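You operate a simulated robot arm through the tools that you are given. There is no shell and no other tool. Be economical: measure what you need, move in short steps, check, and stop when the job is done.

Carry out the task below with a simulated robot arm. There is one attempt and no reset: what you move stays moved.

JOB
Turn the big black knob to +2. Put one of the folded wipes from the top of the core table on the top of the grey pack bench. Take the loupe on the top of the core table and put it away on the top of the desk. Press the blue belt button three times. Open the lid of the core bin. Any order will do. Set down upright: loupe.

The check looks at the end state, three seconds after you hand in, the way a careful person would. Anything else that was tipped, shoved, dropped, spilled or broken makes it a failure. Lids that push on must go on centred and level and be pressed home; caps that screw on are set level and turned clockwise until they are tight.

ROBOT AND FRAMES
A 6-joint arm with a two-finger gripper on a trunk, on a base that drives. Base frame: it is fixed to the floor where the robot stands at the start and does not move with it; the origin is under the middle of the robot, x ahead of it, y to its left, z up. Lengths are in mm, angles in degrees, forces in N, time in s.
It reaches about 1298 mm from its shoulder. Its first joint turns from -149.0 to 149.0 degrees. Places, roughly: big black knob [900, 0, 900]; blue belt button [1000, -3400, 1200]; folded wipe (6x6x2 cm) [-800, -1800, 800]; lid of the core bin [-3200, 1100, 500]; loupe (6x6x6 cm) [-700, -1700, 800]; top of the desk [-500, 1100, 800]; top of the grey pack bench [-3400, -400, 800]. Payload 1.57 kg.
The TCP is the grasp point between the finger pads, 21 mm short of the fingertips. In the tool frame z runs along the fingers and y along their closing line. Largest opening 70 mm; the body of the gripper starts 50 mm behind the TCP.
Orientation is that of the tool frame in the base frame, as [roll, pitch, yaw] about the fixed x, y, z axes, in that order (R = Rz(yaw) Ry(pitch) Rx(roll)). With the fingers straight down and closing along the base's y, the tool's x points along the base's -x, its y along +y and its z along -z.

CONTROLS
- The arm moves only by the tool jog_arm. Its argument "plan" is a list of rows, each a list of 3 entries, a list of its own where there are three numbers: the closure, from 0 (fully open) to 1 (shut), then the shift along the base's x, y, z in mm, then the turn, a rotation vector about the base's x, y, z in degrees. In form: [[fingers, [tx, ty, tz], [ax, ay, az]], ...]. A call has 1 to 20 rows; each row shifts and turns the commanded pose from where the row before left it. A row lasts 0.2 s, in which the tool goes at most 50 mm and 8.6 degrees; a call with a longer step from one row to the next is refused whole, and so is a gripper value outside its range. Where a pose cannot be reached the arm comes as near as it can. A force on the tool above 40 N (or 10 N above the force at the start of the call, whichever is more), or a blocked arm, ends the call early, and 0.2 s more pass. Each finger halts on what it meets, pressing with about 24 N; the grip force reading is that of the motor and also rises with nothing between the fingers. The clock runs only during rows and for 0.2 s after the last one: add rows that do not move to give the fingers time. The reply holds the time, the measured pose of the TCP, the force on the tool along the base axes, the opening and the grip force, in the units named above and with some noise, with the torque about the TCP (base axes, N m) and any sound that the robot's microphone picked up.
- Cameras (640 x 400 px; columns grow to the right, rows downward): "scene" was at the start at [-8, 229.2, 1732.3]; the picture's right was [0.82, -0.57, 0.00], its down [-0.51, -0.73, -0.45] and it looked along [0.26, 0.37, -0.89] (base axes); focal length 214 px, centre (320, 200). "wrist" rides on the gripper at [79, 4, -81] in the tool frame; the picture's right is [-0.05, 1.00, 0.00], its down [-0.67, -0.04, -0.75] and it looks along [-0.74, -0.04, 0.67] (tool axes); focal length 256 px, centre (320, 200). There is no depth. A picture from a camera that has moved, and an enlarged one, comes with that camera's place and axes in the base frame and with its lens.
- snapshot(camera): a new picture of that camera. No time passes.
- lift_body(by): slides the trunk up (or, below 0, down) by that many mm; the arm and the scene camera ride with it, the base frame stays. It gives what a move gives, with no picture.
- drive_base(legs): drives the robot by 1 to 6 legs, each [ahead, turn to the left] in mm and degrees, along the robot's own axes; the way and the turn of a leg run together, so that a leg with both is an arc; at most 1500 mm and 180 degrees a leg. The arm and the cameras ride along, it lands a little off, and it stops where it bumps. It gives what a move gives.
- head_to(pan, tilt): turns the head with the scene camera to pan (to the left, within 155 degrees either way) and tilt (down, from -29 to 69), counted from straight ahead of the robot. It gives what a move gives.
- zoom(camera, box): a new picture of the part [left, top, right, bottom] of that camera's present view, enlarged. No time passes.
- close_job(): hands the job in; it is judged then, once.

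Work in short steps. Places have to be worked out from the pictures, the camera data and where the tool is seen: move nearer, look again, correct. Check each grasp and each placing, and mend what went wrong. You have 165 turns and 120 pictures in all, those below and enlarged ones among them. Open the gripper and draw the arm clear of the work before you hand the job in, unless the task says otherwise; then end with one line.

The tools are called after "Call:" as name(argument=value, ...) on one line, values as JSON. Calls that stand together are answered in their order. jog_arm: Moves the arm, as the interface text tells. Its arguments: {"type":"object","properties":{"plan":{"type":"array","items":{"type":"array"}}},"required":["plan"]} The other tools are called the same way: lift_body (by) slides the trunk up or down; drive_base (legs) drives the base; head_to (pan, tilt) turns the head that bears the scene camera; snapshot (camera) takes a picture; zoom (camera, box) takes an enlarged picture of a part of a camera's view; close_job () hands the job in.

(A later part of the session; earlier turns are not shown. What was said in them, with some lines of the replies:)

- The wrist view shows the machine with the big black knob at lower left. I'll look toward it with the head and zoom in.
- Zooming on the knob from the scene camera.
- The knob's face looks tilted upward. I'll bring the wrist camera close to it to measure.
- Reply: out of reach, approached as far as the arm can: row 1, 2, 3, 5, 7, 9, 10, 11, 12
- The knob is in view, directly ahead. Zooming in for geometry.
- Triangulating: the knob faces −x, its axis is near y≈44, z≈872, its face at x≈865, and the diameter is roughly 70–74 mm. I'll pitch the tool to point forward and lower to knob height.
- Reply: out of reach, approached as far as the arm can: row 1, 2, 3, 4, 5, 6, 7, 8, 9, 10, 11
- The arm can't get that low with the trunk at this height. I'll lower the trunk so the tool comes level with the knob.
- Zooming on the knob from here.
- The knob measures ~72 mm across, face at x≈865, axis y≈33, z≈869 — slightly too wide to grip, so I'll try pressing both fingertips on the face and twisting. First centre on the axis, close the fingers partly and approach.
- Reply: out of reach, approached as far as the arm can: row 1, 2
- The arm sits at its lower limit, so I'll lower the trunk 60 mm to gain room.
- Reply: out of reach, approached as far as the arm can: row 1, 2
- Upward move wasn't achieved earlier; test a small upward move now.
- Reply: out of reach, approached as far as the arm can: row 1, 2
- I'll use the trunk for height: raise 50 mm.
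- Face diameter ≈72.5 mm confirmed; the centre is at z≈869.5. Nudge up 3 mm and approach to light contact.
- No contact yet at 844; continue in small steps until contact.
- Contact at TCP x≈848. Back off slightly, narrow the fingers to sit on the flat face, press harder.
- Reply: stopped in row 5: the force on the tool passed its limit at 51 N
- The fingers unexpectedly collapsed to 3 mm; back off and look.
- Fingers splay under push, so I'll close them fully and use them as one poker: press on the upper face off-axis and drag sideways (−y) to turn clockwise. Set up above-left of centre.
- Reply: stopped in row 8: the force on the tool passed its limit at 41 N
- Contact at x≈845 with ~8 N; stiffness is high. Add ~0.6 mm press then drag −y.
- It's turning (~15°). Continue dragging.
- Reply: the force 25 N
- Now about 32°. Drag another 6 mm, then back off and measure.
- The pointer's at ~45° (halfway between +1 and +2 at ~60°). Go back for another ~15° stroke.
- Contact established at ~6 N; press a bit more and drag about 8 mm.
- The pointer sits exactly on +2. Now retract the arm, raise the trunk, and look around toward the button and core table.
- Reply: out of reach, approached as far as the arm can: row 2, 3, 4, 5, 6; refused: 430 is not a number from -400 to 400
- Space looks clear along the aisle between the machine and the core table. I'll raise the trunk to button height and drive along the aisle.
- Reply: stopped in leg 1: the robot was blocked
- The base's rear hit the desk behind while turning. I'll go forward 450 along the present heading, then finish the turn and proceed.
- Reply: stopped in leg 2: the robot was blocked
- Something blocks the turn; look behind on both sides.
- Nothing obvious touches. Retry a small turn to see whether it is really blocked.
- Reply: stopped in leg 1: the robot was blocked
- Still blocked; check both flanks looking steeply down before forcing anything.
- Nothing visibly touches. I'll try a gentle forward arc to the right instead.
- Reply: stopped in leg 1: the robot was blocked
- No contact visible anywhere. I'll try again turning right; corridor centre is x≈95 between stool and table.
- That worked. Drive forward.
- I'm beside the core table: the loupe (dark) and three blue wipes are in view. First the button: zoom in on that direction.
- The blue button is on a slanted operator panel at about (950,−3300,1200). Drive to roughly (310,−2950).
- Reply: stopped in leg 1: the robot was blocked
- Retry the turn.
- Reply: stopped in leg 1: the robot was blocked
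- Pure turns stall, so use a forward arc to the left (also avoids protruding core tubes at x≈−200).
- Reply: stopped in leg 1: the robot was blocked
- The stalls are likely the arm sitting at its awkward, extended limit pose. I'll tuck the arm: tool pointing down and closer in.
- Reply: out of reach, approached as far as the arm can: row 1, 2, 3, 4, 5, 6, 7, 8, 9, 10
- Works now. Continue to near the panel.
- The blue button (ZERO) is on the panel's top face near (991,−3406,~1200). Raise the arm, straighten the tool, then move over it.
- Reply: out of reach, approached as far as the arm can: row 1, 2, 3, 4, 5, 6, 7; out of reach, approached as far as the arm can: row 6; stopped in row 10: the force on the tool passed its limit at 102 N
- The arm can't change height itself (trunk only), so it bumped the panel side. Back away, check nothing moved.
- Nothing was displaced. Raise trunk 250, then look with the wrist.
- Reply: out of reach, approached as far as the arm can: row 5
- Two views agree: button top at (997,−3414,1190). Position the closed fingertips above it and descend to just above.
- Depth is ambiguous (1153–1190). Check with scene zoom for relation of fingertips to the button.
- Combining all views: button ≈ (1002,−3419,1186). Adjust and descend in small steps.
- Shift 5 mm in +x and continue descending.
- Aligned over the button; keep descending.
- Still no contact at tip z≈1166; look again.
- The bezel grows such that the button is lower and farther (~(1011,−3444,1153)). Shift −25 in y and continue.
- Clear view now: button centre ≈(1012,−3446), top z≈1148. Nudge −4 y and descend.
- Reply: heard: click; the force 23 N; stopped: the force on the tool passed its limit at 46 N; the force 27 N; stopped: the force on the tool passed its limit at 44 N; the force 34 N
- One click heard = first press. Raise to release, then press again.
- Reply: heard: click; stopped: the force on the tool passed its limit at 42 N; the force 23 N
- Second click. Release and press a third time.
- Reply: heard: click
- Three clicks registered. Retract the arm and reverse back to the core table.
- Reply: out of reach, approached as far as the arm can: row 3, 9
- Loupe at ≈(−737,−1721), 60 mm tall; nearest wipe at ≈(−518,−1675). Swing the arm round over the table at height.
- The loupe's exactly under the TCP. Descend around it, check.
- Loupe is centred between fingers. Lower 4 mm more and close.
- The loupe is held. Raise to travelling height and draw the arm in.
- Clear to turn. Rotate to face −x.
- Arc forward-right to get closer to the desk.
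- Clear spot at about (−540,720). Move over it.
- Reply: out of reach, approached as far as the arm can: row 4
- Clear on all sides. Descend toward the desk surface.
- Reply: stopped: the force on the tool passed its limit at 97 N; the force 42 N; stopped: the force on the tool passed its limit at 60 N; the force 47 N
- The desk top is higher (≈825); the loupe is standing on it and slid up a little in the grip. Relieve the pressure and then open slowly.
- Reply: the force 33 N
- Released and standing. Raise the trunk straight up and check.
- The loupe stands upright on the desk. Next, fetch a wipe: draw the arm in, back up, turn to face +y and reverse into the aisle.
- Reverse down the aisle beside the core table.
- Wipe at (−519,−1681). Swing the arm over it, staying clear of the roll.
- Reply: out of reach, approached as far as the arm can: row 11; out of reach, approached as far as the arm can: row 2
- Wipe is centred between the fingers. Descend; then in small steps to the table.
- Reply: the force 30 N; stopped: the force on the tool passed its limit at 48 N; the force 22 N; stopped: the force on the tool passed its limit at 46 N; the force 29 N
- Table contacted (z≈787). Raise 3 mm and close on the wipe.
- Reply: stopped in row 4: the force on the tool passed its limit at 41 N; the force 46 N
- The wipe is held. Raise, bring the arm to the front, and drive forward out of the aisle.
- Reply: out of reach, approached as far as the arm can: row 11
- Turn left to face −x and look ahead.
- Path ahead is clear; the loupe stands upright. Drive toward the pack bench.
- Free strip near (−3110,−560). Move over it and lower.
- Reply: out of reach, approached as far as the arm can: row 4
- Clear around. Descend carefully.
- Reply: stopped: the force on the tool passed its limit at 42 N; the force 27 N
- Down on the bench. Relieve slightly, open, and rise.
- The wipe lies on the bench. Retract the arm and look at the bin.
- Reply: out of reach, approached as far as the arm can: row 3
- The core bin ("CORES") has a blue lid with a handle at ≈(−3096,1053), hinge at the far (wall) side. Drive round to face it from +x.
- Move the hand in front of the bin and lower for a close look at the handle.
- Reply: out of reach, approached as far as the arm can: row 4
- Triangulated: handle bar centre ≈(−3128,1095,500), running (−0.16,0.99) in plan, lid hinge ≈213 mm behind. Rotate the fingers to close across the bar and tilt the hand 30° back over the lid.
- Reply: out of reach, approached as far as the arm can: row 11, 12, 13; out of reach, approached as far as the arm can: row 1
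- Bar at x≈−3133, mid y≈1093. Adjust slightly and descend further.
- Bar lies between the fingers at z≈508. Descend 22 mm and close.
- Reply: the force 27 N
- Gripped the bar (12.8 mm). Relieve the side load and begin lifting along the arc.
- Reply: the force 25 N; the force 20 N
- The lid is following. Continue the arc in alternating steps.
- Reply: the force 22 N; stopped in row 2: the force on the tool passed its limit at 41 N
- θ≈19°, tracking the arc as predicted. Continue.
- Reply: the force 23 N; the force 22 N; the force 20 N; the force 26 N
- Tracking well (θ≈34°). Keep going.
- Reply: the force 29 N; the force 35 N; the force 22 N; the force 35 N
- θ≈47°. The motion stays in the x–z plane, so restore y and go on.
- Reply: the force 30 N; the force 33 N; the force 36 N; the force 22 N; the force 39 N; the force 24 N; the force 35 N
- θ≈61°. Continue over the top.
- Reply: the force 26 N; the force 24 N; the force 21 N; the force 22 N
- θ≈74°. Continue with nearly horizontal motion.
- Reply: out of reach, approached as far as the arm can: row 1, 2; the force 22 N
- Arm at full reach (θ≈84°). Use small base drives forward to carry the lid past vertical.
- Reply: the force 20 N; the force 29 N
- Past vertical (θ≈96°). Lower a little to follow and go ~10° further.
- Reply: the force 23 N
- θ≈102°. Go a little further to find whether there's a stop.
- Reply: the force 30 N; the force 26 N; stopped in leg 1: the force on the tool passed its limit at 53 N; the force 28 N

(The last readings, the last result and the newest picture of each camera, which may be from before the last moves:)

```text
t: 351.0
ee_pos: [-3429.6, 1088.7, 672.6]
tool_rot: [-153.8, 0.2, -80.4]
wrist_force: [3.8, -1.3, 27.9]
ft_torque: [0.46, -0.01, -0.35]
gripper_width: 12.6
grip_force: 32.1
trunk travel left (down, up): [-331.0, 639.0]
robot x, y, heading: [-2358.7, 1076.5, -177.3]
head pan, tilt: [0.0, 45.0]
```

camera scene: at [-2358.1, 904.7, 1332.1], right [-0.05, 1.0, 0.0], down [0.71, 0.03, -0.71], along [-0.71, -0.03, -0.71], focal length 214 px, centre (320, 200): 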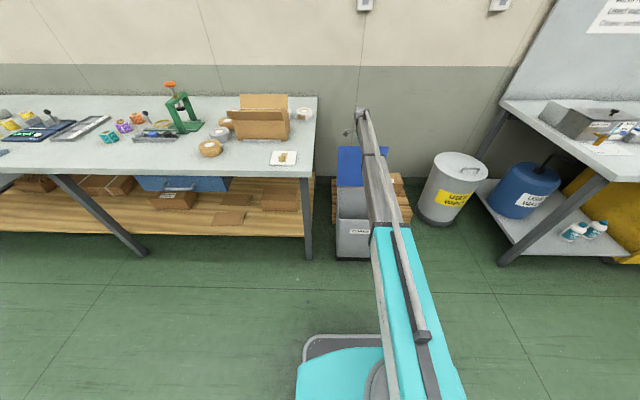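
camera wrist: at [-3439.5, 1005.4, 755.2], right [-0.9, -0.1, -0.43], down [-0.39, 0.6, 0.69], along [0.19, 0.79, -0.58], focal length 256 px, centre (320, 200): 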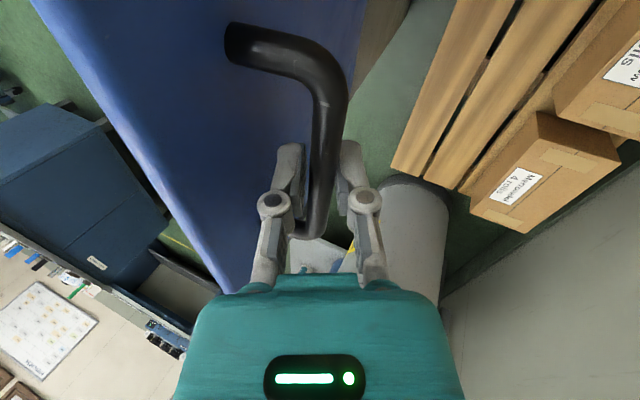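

A stop is reached at about 107°, so the lid will rest open. Open the fingers a bit, tilt the hand parallel to the lid, and withdraw upward along it.

Call:
lift_body(by=4)

Call:
jog_arm(plan=[[0.6, [0, 0, 0], [0, 0, 0]], [0.6, [0, 0, 0], [0, 0, 0]], [0.6, [0, 0, 0], [0, 8, 0]], [0.6, [0, 0, 0], [0, 0, 0]]])

Call:
snapshot(camera="wrist")

```text
t: 351.6
ee_pos: [-3430.5, 1088.6, 672.1]
tool_rot: [-153.6, 0.2, -80.5]
wrist_force: [31.6, 0.1, -15.9]
ft_torque: [0.43, 0.1, -0.4]
gripper_width: 12.4
grip_force: 31.8
trunk travel left (down, up): [-335.0, 635.0]
robot x, y, heading: [-2354.8, 1080.5, -177.3]
head pan, tilt: [0.0, 45.0]
```

```text
t: 352.6
ee_pos: [-3434.0, 1089.3, 662.8]
tool_rot: [-161.7, 1.6, -80.6]
wrist_force: [-0.1, 0.2, -0.3]
ft_torque: [-0.01, -0.02, -0.01]
gripper_width: 28.3
grip_force: 0.0
out of reach, approached as far as the arm can: row 3
trunk travel left (down, up): [-335.0, 635.0]
robot x, y, heading: [-2355.0, 1075.5, -177.5]
head pan, tilt: [0.0, 45.0]
```

```text
21 pictures are left
camera wrist: at [-3449.1, 1004.2, 737.3], right [-0.95, -0.09, -0.31], down [-0.3, 0.6, 0.74], along [0.12, 0.79, -0.6], focal length 256 px, centre (320, 200)
```

wrist: 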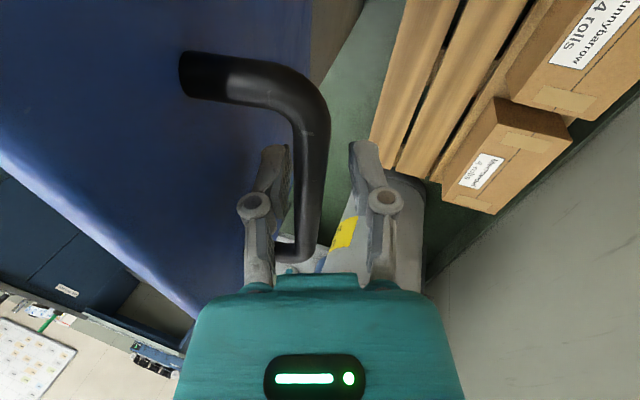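

Released; the lid stays open. Withdraw upward along the lid.

Call:
lift_body(by=12)

Call:
jog_arm(plan=[[0.6, [-4, 0, 0], [0, 0, 0]], [0.6, [0, 0, 0], [0, 0, 0]]])

Call:
lift_body(by=14)

Call:
jog_arm(plan=[[0.6, [-5, 0, 0], [0, 0, 0]], [0.6, [0, 0, 0], [0, 0, 0]]])

Call:
lift_body(by=14)

Call:
snapshot(camera="wrist")

```text
t: 353.2
ee_pos: [-3431.9, 1088.3, 674.7]
tool_rot: [-161.5, 1.6, -80.7]
wrist_force: [-0.5, -0.2, 1.3]
ft_torque: [0.03, -0.02, 0.02]
gripper_width: 28.1
grip_force: 0.0
trunk travel left (down, up): [-347.0, 623.0]
robot x, y, heading: [-2357.0, 1077.4, -177.4]
head pan, tilt: [0.0, 45.0]
```

```text
t: 353.8
ee_pos: [-3436.4, 1089.8, 674.6]
tool_rot: [-161.6, 1.6, -80.6]
wrist_force: [0.3, -0.4, 0.5]
ft_torque: [0.02, 0.0, -0.02]
gripper_width: 28.0
grip_force: 0.1
trunk travel left (down, up): [-347.0, 623.0]
robot x, y, heading: [-2361.9, 1076.9, -177.2]
head pan, tilt: [0.0, 45.0]
```

```text
t: 354.4
ee_pos: [-3437.1, 1089.0, 688.8]
tool_rot: [-161.6, 1.6, -80.6]
wrist_force: [-0.2, 0.2, 0.4]
ft_torque: [-0.02, -0.01, 0.0]
gripper_width: 27.9
grip_force: 0.1
trunk travel left (down, up): [-361.0, 609.0]
robot x, y, heading: [-2359.3, 1076.8, -177.4]
head pan, tilt: [0.0, 45.0]
```

```text
t: 355.0
ee_pos: [-3442.1, 1089.3, 689.0]
tool_rot: [-161.6, 1.5, -80.6]
wrist_force: [-0.2, -0.2, 0.1]
ft_torque: [0.04, 0.01, -0.02]
gripper_width: 28.1
grip_force: 0.1
trunk travel left (down, up): [-361.0, 609.0]
robot x, y, heading: [-2361.2, 1075.9, -177.6]
head pan, tilt: [0.0, 45.0]
```

```text
t: 355.6
ee_pos: [-3441.4, 1088.3, 702.8]
tool_rot: [-161.6, 1.5, -80.6]
wrist_force: [-0.2, -0.2, 0.0]
ft_torque: [0.05, 0.01, 0.01]
gripper_width: 27.8
grip_force: 0.1
trunk travel left (down, up): [-375.0, 595.0]
robot x, y, heading: [-2357.5, 1078.0, -177.5]
head pan, tilt: [0.0, 45.0]
```

```text
20 pictures are left
camera wrist: at [-3457.6, 1003.9, 777.2], right [-0.94, -0.09, -0.31], down [-0.3, 0.6, 0.74], along [0.12, 0.79, -0.6], focal length 256 px, centre (320, 200)
```

wrist: 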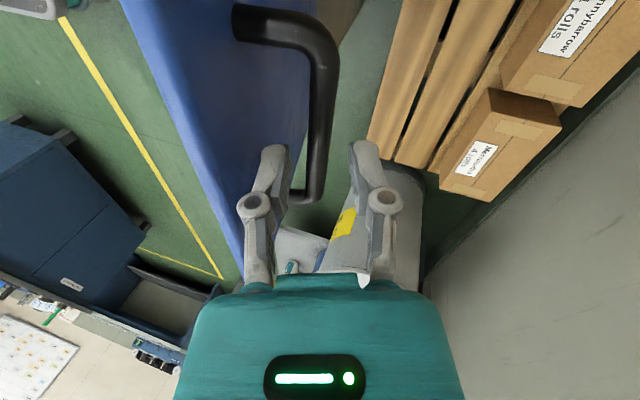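

Clear so far. Continue up and out.

Call:
jog_arm(plan=[[0.6, [-4, 0, 0], [0, 0, 0]], [0.6, [0, 0, 0], [0, 0, 0]]])

Call:
lift_body(by=16)

Call:
jog_arm(plan=[[0.6, [-4, 0, 0], [0, 0, 0]], [0.6, [0, 0, 0], [0, 0, 0]]])

Call:
lift_body(by=30)

Call:
lift_body(by=200)

Call:
snapshot(camera="wrist")

```text
t: 356.2
ee_pos: [-3445.6, 1088.8, 702.9]
tool_rot: [-161.6, 1.5, -80.6]
wrist_force: [-0.6, -0.2, 0.1]
ft_torque: [0.0, 0.01, 0.01]
gripper_width: 28.1
grip_force: 0.0
trunk travel left (down, up): [-375.0, 595.0]
robot x, y, heading: [-2359.9, 1076.9, -177.5]
head pan, tilt: [0.0, 45.0]
```

```text
t: 356.8
ee_pos: [-3445.4, 1088.2, 718.1]
tool_rot: [-161.6, 1.4, -80.6]
wrist_force: [1.1, -0.5, 0.6]
ft_torque: [-0.01, 0.0, 0.01]
gripper_width: 27.9
grip_force: 0.2
trunk travel left (down, up): [-391.0, 579.0]
robot x, y, heading: [-2354.9, 1074.3, -177.4]
head pan, tilt: [0.0, 45.0]
```

```text
t: 357.4
ee_pos: [-3450.1, 1088.0, 718.5]
tool_rot: [-161.6, 1.5, -80.7]
wrist_force: [0.1, 0.0, -0.4]
ft_torque: [0.01, 0.0, 0.01]
gripper_width: 27.9
grip_force: 0.1
trunk travel left (down, up): [-391.0, 579.0]
robot x, y, heading: [-2353.4, 1076.9, -177.3]
head pan, tilt: [0.0, 45.0]
```

```text
t: 358.2
ee_pos: [-3449.8, 1087.6, 748.7]
tool_rot: [-161.6, 1.5, -80.7]
wrist_force: [0.1, -0.3, 0.0]
ft_torque: [0.02, -0.02, -0.02]
gripper_width: 28.0
grip_force: 0.0
trunk travel left (down, up): [-421.0, 549.0]
robot x, y, heading: [-2356.7, 1079.3, -177.4]
head pan, tilt: [0.0, 45.0]
```

```text
t: 360.4
ee_pos: [-3449.1, 1089.1, 947.9]
tool_rot: [-161.6, 1.5, -80.6]
wrist_force: [-0.2, 0.3, -0.2]
ft_torque: [-0.02, 0.03, -0.02]
gripper_width: 28.0
grip_force: 0.0
trunk travel left (down, up): [-621.0, 349.0]
robot x, y, heading: [-2356.9, 1077.1, -177.6]
head pan, tilt: [0.0, 45.0]
```

```text
19 pictures are left
camera wrist: at [-3465.9, 1004.1, 1023.1], right [-0.94, -0.09, -0.31], down [-0.3, 0.6, 0.74], along [0.12, 0.79, -0.6], focal length 256 px, centre (320, 200)
```

wrist: 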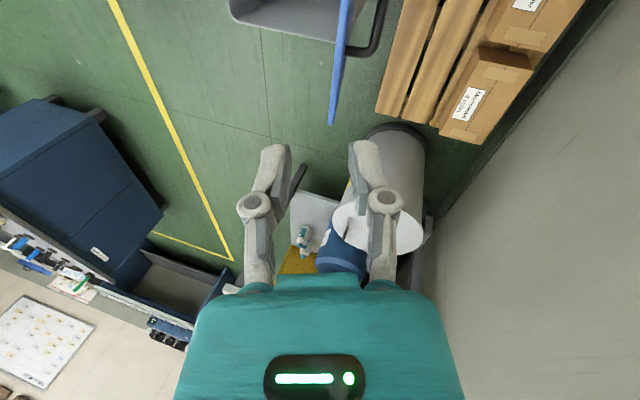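

Lid stays open. Draw the arm back and take a last look.

Call:
jog_arm(plan=[[0, [45, -5, 0], [0, 0, 0]], [0, [45, -5, 0], [0, 0, 0]], [0, [45, -5, 0], [0, 0, 0]], [0, [45, -5, 0], [0, 0, 0]], [0, [45, -5, 0], [0, 0, 0]], [0, [45, -5, 0], [0, 0, 0]], [0, [45, -5, 0], [0, 0, 0]], [0, [45, -5, 0], [0, 0, 0]], [0, [45, -5, 0], [0, 0, 0]], [0, [45, -5, 0], [0, 0, 0]], [0, [0, 0, 0], [0, 0, 0]]])

Call:
drive_base(legs=[[-300, 0]])

Call:
snapshot(camera="scene")

```text
t: 362.8
ee_pos: [-2997.3, 1039.0, 949.0]
tool_rot: [-161.7, 1.6, -80.6]
wrist_force: [0.1, -0.6, -0.6]
ft_torque: [0.03, 0.05, 0.0]
gripper_width: 69.9
grip_force: 0.1
trunk travel left (down, up): [-621.0, 349.0]
robot x, y, heading: [-2359.2, 1077.0, -177.3]
head pan, tilt: [0.0, 45.0]
```

```text
t: 365.2
ee_pos: [-2687.0, 1059.0, 949.9]
tool_rot: [-161.6, 1.5, -81.1]
wrist_force: [-0.4, 0.6, -0.6]
ft_torque: [-0.01, 0.02, -0.03]
gripper_width: 70.1
grip_force: 0.2
trunk travel left (down, up): [-621.0, 349.0]
robot x, y, heading: [-2048.7, 1089.1, -177.9]
head pan, tilt: [0.0, 45.0]
```

```text
18 pictures are left
camera scene: at [-2077.4, 917.2, 1607.6], right [-0.04, 1.0, 0.0], down [0.71, 0.03, -0.71], along [-0.71, -0.03, -0.71], focal length 214 px, centre (320, 200)
```

scene: 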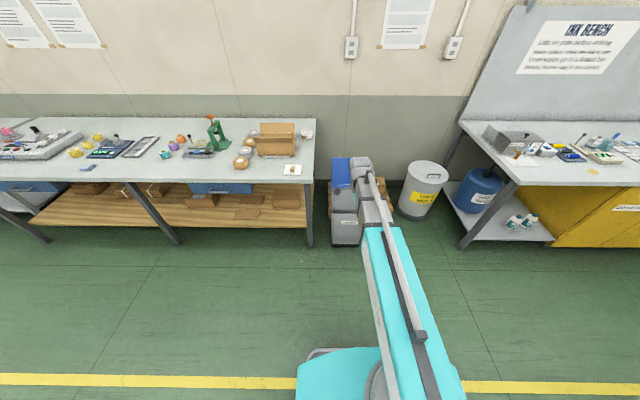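

The bin is upright with its lid open, and the wipe is on the bench. The knob reads +2, the loupe stands on the desk, and I heard three button clicks. The gripper is open and the arm is clear, so I'm handing in.

Call:
close_job()

```text
The job is handed in.
```

All five tasks are done and the job is handed in: the knob is at +2, a folded wipe is on the grey pack bench, the loupe stands upright on the desk, the blue belt button was pressed three times (three clicks heard), and the core bin lid is open.
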